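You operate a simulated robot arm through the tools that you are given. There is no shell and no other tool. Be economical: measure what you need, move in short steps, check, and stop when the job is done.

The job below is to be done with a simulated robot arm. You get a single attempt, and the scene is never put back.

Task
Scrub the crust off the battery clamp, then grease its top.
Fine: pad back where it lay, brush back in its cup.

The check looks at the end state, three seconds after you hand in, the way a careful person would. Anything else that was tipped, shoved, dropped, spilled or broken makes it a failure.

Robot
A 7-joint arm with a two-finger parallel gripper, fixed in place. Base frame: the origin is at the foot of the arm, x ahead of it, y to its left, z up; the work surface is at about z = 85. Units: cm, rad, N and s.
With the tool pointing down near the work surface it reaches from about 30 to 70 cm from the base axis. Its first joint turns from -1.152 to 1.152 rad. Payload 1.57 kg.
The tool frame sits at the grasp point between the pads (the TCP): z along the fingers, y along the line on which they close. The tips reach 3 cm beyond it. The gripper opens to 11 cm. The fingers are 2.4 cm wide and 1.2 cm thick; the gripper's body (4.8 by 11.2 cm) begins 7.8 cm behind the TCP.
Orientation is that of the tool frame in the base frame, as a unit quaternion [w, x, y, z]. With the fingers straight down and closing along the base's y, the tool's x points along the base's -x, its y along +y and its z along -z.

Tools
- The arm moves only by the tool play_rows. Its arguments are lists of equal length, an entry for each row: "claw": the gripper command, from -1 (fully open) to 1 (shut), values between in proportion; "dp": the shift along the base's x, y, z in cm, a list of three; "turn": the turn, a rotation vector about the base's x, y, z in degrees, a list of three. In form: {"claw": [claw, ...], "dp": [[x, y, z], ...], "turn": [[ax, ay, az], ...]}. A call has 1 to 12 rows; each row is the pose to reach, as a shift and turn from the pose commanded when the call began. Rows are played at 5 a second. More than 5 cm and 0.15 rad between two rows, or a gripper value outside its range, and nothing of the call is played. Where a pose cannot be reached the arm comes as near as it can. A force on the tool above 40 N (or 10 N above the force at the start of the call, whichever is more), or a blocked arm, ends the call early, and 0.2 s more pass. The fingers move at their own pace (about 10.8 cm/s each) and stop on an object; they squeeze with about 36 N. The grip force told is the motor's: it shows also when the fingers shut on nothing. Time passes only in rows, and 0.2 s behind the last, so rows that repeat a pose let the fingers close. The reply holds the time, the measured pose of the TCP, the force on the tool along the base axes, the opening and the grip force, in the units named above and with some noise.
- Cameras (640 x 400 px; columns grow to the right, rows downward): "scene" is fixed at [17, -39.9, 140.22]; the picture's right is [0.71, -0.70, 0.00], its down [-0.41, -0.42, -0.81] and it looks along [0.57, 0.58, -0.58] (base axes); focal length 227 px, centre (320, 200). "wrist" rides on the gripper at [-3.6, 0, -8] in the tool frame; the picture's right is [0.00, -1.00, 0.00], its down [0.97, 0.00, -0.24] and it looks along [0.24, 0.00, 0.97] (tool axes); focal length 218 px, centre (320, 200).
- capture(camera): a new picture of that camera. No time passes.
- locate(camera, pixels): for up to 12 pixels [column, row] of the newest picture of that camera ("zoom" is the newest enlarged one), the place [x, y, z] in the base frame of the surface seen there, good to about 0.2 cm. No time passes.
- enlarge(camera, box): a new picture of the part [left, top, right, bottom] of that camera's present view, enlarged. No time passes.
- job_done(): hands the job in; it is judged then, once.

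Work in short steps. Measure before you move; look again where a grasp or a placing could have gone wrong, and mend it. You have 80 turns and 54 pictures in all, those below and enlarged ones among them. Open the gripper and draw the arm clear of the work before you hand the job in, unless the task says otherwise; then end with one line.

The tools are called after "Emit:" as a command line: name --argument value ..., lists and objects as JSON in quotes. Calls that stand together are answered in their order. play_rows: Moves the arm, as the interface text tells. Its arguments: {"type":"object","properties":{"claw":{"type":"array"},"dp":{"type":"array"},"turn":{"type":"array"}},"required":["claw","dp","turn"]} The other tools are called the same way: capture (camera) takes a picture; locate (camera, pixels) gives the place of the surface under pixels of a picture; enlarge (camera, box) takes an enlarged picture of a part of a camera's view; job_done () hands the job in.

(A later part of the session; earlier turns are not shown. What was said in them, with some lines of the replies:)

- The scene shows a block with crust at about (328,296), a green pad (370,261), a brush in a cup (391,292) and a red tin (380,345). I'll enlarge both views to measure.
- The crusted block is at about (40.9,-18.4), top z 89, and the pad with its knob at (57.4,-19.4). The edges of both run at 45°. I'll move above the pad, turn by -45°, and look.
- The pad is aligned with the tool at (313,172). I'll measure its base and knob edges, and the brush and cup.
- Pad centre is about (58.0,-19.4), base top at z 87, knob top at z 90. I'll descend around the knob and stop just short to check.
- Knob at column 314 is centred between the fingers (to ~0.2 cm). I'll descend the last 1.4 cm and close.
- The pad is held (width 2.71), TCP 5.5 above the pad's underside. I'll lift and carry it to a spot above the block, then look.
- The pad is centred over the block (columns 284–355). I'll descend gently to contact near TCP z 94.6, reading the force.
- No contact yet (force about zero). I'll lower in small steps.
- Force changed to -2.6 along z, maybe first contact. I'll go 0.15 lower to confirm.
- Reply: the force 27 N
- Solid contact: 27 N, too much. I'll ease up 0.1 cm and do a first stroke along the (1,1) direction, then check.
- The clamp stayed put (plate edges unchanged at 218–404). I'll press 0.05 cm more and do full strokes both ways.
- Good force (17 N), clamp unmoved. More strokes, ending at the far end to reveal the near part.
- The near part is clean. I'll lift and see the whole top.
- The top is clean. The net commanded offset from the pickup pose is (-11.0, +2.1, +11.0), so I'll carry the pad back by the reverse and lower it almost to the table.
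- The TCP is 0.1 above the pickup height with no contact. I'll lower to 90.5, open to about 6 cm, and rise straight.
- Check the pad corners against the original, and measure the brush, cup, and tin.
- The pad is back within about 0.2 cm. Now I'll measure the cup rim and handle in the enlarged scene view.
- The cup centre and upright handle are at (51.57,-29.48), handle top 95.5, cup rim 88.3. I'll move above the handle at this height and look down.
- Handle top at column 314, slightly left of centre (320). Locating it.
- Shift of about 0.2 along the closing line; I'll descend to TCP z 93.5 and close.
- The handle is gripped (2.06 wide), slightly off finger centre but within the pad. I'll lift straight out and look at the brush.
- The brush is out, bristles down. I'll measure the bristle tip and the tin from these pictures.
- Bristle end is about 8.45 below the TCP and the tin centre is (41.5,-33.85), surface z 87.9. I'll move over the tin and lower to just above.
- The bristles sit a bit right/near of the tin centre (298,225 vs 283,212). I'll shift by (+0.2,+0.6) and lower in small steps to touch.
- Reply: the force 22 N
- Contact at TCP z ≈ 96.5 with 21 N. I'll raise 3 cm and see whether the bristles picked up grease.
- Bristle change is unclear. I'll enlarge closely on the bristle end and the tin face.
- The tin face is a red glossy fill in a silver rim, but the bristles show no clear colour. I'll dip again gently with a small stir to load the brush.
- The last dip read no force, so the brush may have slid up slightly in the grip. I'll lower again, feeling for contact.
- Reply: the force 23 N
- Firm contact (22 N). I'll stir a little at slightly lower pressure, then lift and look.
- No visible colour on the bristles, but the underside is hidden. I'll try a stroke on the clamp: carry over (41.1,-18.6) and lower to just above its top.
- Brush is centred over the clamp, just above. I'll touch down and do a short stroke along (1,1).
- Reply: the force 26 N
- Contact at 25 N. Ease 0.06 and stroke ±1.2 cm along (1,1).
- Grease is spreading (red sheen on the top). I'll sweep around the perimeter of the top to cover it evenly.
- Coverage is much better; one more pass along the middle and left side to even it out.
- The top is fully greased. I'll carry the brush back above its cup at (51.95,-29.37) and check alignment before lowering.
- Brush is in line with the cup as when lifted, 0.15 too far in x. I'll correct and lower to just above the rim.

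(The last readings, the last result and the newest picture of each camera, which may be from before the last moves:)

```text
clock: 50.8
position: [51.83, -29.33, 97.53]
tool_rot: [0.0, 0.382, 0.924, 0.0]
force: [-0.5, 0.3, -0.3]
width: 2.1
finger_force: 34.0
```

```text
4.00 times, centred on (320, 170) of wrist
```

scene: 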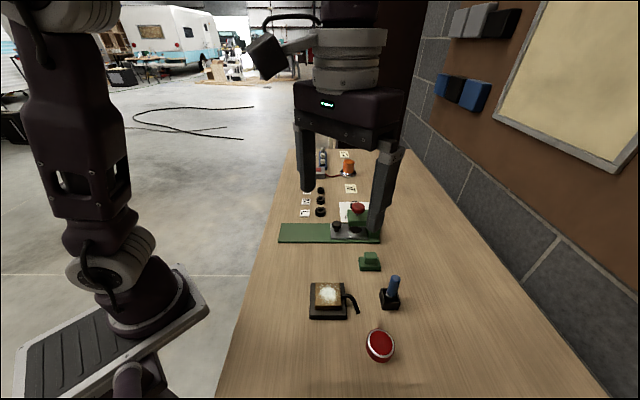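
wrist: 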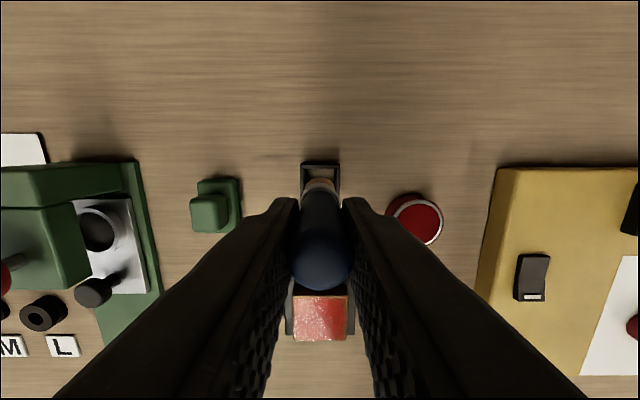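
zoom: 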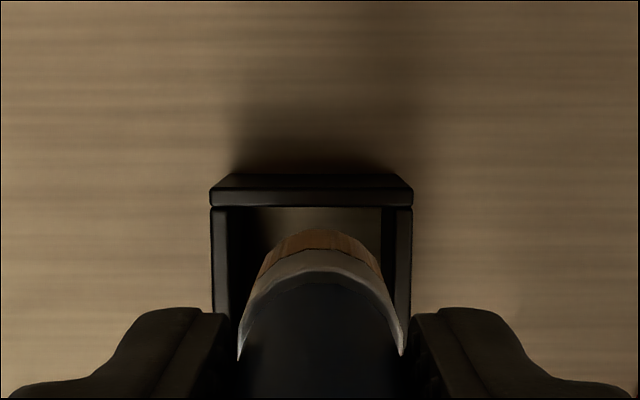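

Bristles are within the cup mouth with clearance all round. Nudge +0.08 in x and y and lower into the cup with care.

Emit:
play_rows --claw '[1, 1, 1, 1, 1, 1]' --dp '[[0.08, 0.08, -0.8], [0.08, 0.08, -1.6], [0.08, 0.08, -2.4], [0.08, 0.08, -3.1], [0.08, 0.08, -3.5], [0.08, 0.08, -3.5]]' --turn '[[0, 0, 0], [0, 0, 0], [0, 0, 0], [0, 0, 0], [0, 0, 0], [0, 0, 0]]'

Emit:
enlarge --camera "scene" --box '[370, 265, 420, 315]'

```text
clock: 52.2
position: [51.96, -29.46, 93.89]
tool_rot: [0.0, 0.383, 0.924, -0.001]
force: [-0.4, 0.2, -1.2]
width: 2.08
finger_force: 34.2
```

```text
8.00 times, centred on (395, 290) of scene
```

zoom: 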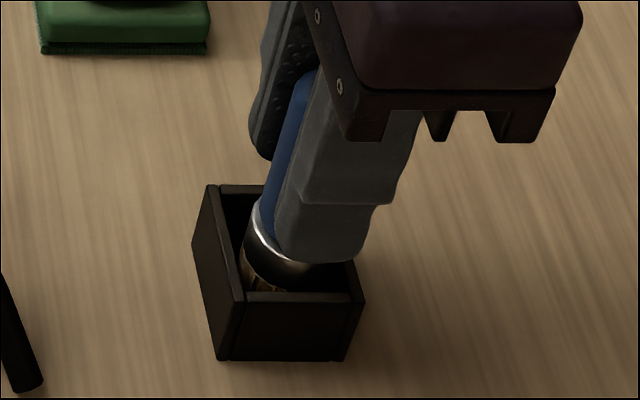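

Brush is in the cup, cup unmoved. Lower the last bit until contact or 93.65.

Emit:
play_rows --claw '[1, 1, 1]' --dp '[[0, 0, -0.12], [0, 0, -0.22], [0, 0, -0.22]]' --turn '[[0, 0, 0], [0, 0, 0], [0, 0, 0]]'

```text
clock: 53.0
position: [51.83, -29.36, 93.8]
tool_rot: [0.0, 0.383, 0.924, 0.0]
force: [0.4, 0.2, -1.3]
width: 2.08
finger_force: 34.4
```

No contact yet; lower another 0.12 and read.

Emit:
play_rows --claw '[1, 1, 1]' --dp '[[0, 0, -0.06], [0, 0, -0.12], [0, 0, -0.12]]' --turn '[[0, 0, 0], [0, 0, 0], [0, 0, 0]]'

```text
clock: 53.8
position: [51.87, -29.25, 93.55]
tool_rot: [-0.001, 0.383, 0.924, 0.001]
force: [-0.2, 0.4, -0.2]
width: 2.07
finger_force: 34.3
```

Still free; one more 0.1, then release slowly and hold.

Emit:
play_rows --claw '[1, 1, 0.6, 0.4, 0.2, 0, -0.2, -0.2, -0.2]' --dp '[[0, 0, -0.08], [0, 0, -0.08], [0, 0, -0.08], [0, 0, -0.08], [0, 0, -0.08], [0, 0, -0.08], [0, 0, -0.08], [0, 0, -0.08], [0, 0, -0.08]]' --turn '[[0, 0, 0], [0, 0, 0], [0, 0, 0], [0, 0, 0], [0, 0, 0], [0, 0, 0], [0, 0, 0], [0, 0, 0], [0, 0, 0]]'

Emit:
enlarge --camera "scene" --box '[360, 245, 430, 315]'

```text
clock: 55.8
position: [51.85, -29.24, 93.53]
tool_rot: [-0.001, 0.383, 0.924, 0.0]
force: [-0.4, 0.2, 0.2]
width: 6.58
finger_force: 0.0
```

```text
5.71 times, centred on (395, 280) of scene
```

zoom: 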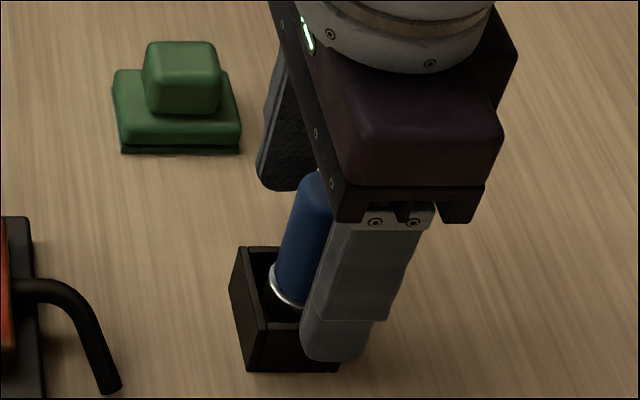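

The brush stands upright in the cup. I'll rise straight up, well clear, and check everything.

Emit:
play_rows --claw '[-0.2, -0.2, -0.2, -0.2, -0.5, -0.5, -0.5]' --dp '[[0, 0, 2], [0, 0, 5], [0, 0, 9], [0, 0, 13], [-2, 3, 17], [-4, 6, 21], [-4, 6, 21]]' --turn '[[0, 0, 0], [0, 0, 0], [0, 0, 0], [0, 0, 0], [0, 0, 0], [0, 0, 0], [0, 0, 0]]'

Emit:
enlarge --camera "scene" --box '[290, 230, 430, 370]'

Emit:
locate --camera "zoom" --pixels '[[380, 325], [229, 185], [385, 208], [432, 208]]'

```text
refused: row 5 steps farther than a row can; nothing moved
```

```text
2.86 times, centred on (360, 300) of scene
```

zoom: 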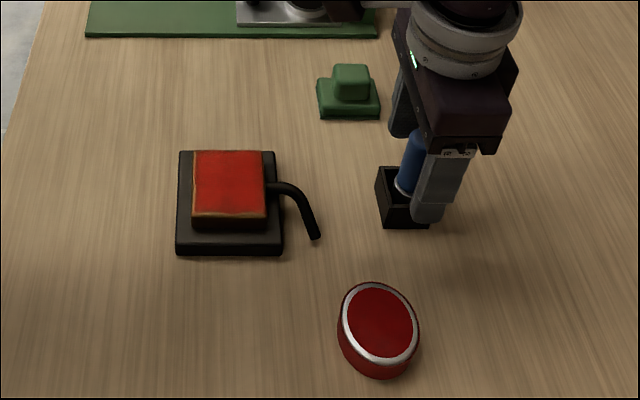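

```text
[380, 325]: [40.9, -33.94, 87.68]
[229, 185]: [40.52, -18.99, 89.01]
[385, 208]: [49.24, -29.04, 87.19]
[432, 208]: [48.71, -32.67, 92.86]
```

Refused for step size; I'll retreat with smaller steps.

Emit:
play_rows --claw '[-0.2, -0.2, -0.2, -0.2, -0.2, -0.2, -0.2]' --dp '[[0, 0, 2], [0, 0, 5], [0, 0, 9], [0, 0, 13], [-1, 1.5, 16], [-2, 3, 19], [-2, 3, 19]]' --turn '[[0, 0, 0], [0, 0, 0], [0, 0, 0], [0, 0, 0], [0, 0, 0], [0, 0, 0], [0, 0, 0]]'

Emit:
enlarge --camera "scene" --box '[290, 230, 430, 370]'

Emit:
capture --camera "wrist"

```text
clock: 57.4
position: [49.9, -26.24, 112.43]
tool_rot: [0.001, 0.383, 0.924, 0.0]
force: [-0.2, -0.3, 1.1]
width: 6.59
finger_force: 0.1
```

```text
2.86 times, centred on (360, 300) of scene
```

zoom: 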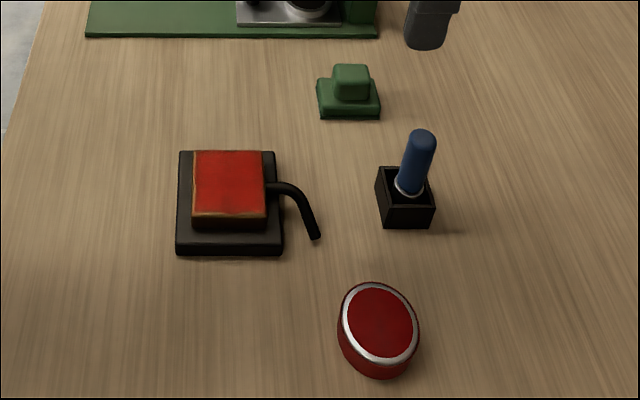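

```text
13 pictures are left
```

wrist: 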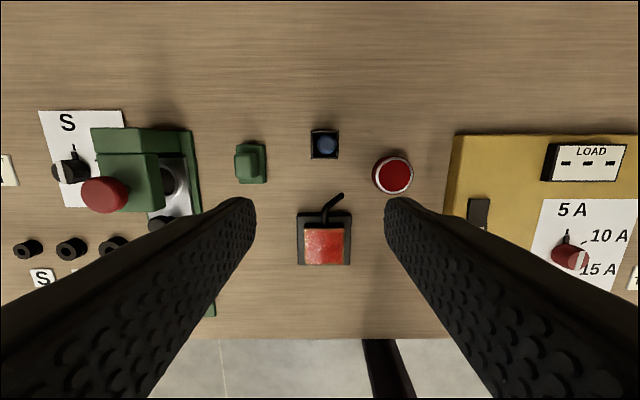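

The picture matches the start, with the top now greased, the pad at its old spot and the brush upright in its cup. I'll open fully, rise a bit more, then hand in.

Emit:
play_rows --claw '[-0.6, -1, -1, -1]' --dp '[[0, 0, 3], [-2, 0, 6], [-4, 0, 9], [-4, 0, 9]]' --turn '[[0, 0, 0], [0, 0, 0], [0, 0, 0], [0, 0, 0]]'

```text
clock: 58.4
position: [45.78, -26.18, 121.63]
tool_rot: [0.0, 0.381, 0.924, 0.0]
force: [-0.7, 0.0, 1.0]
width: 11.01
finger_force: 0.1
```

The arm is clear and the gripper open, so I'm handing in.

Emit:
job_done

```text
The job is handed in.
```

The crust is scrubbed off the clamp and its whole top is greased; the pad is back within about 0.2 cm of where it lay, and the brush is upright in its cup.
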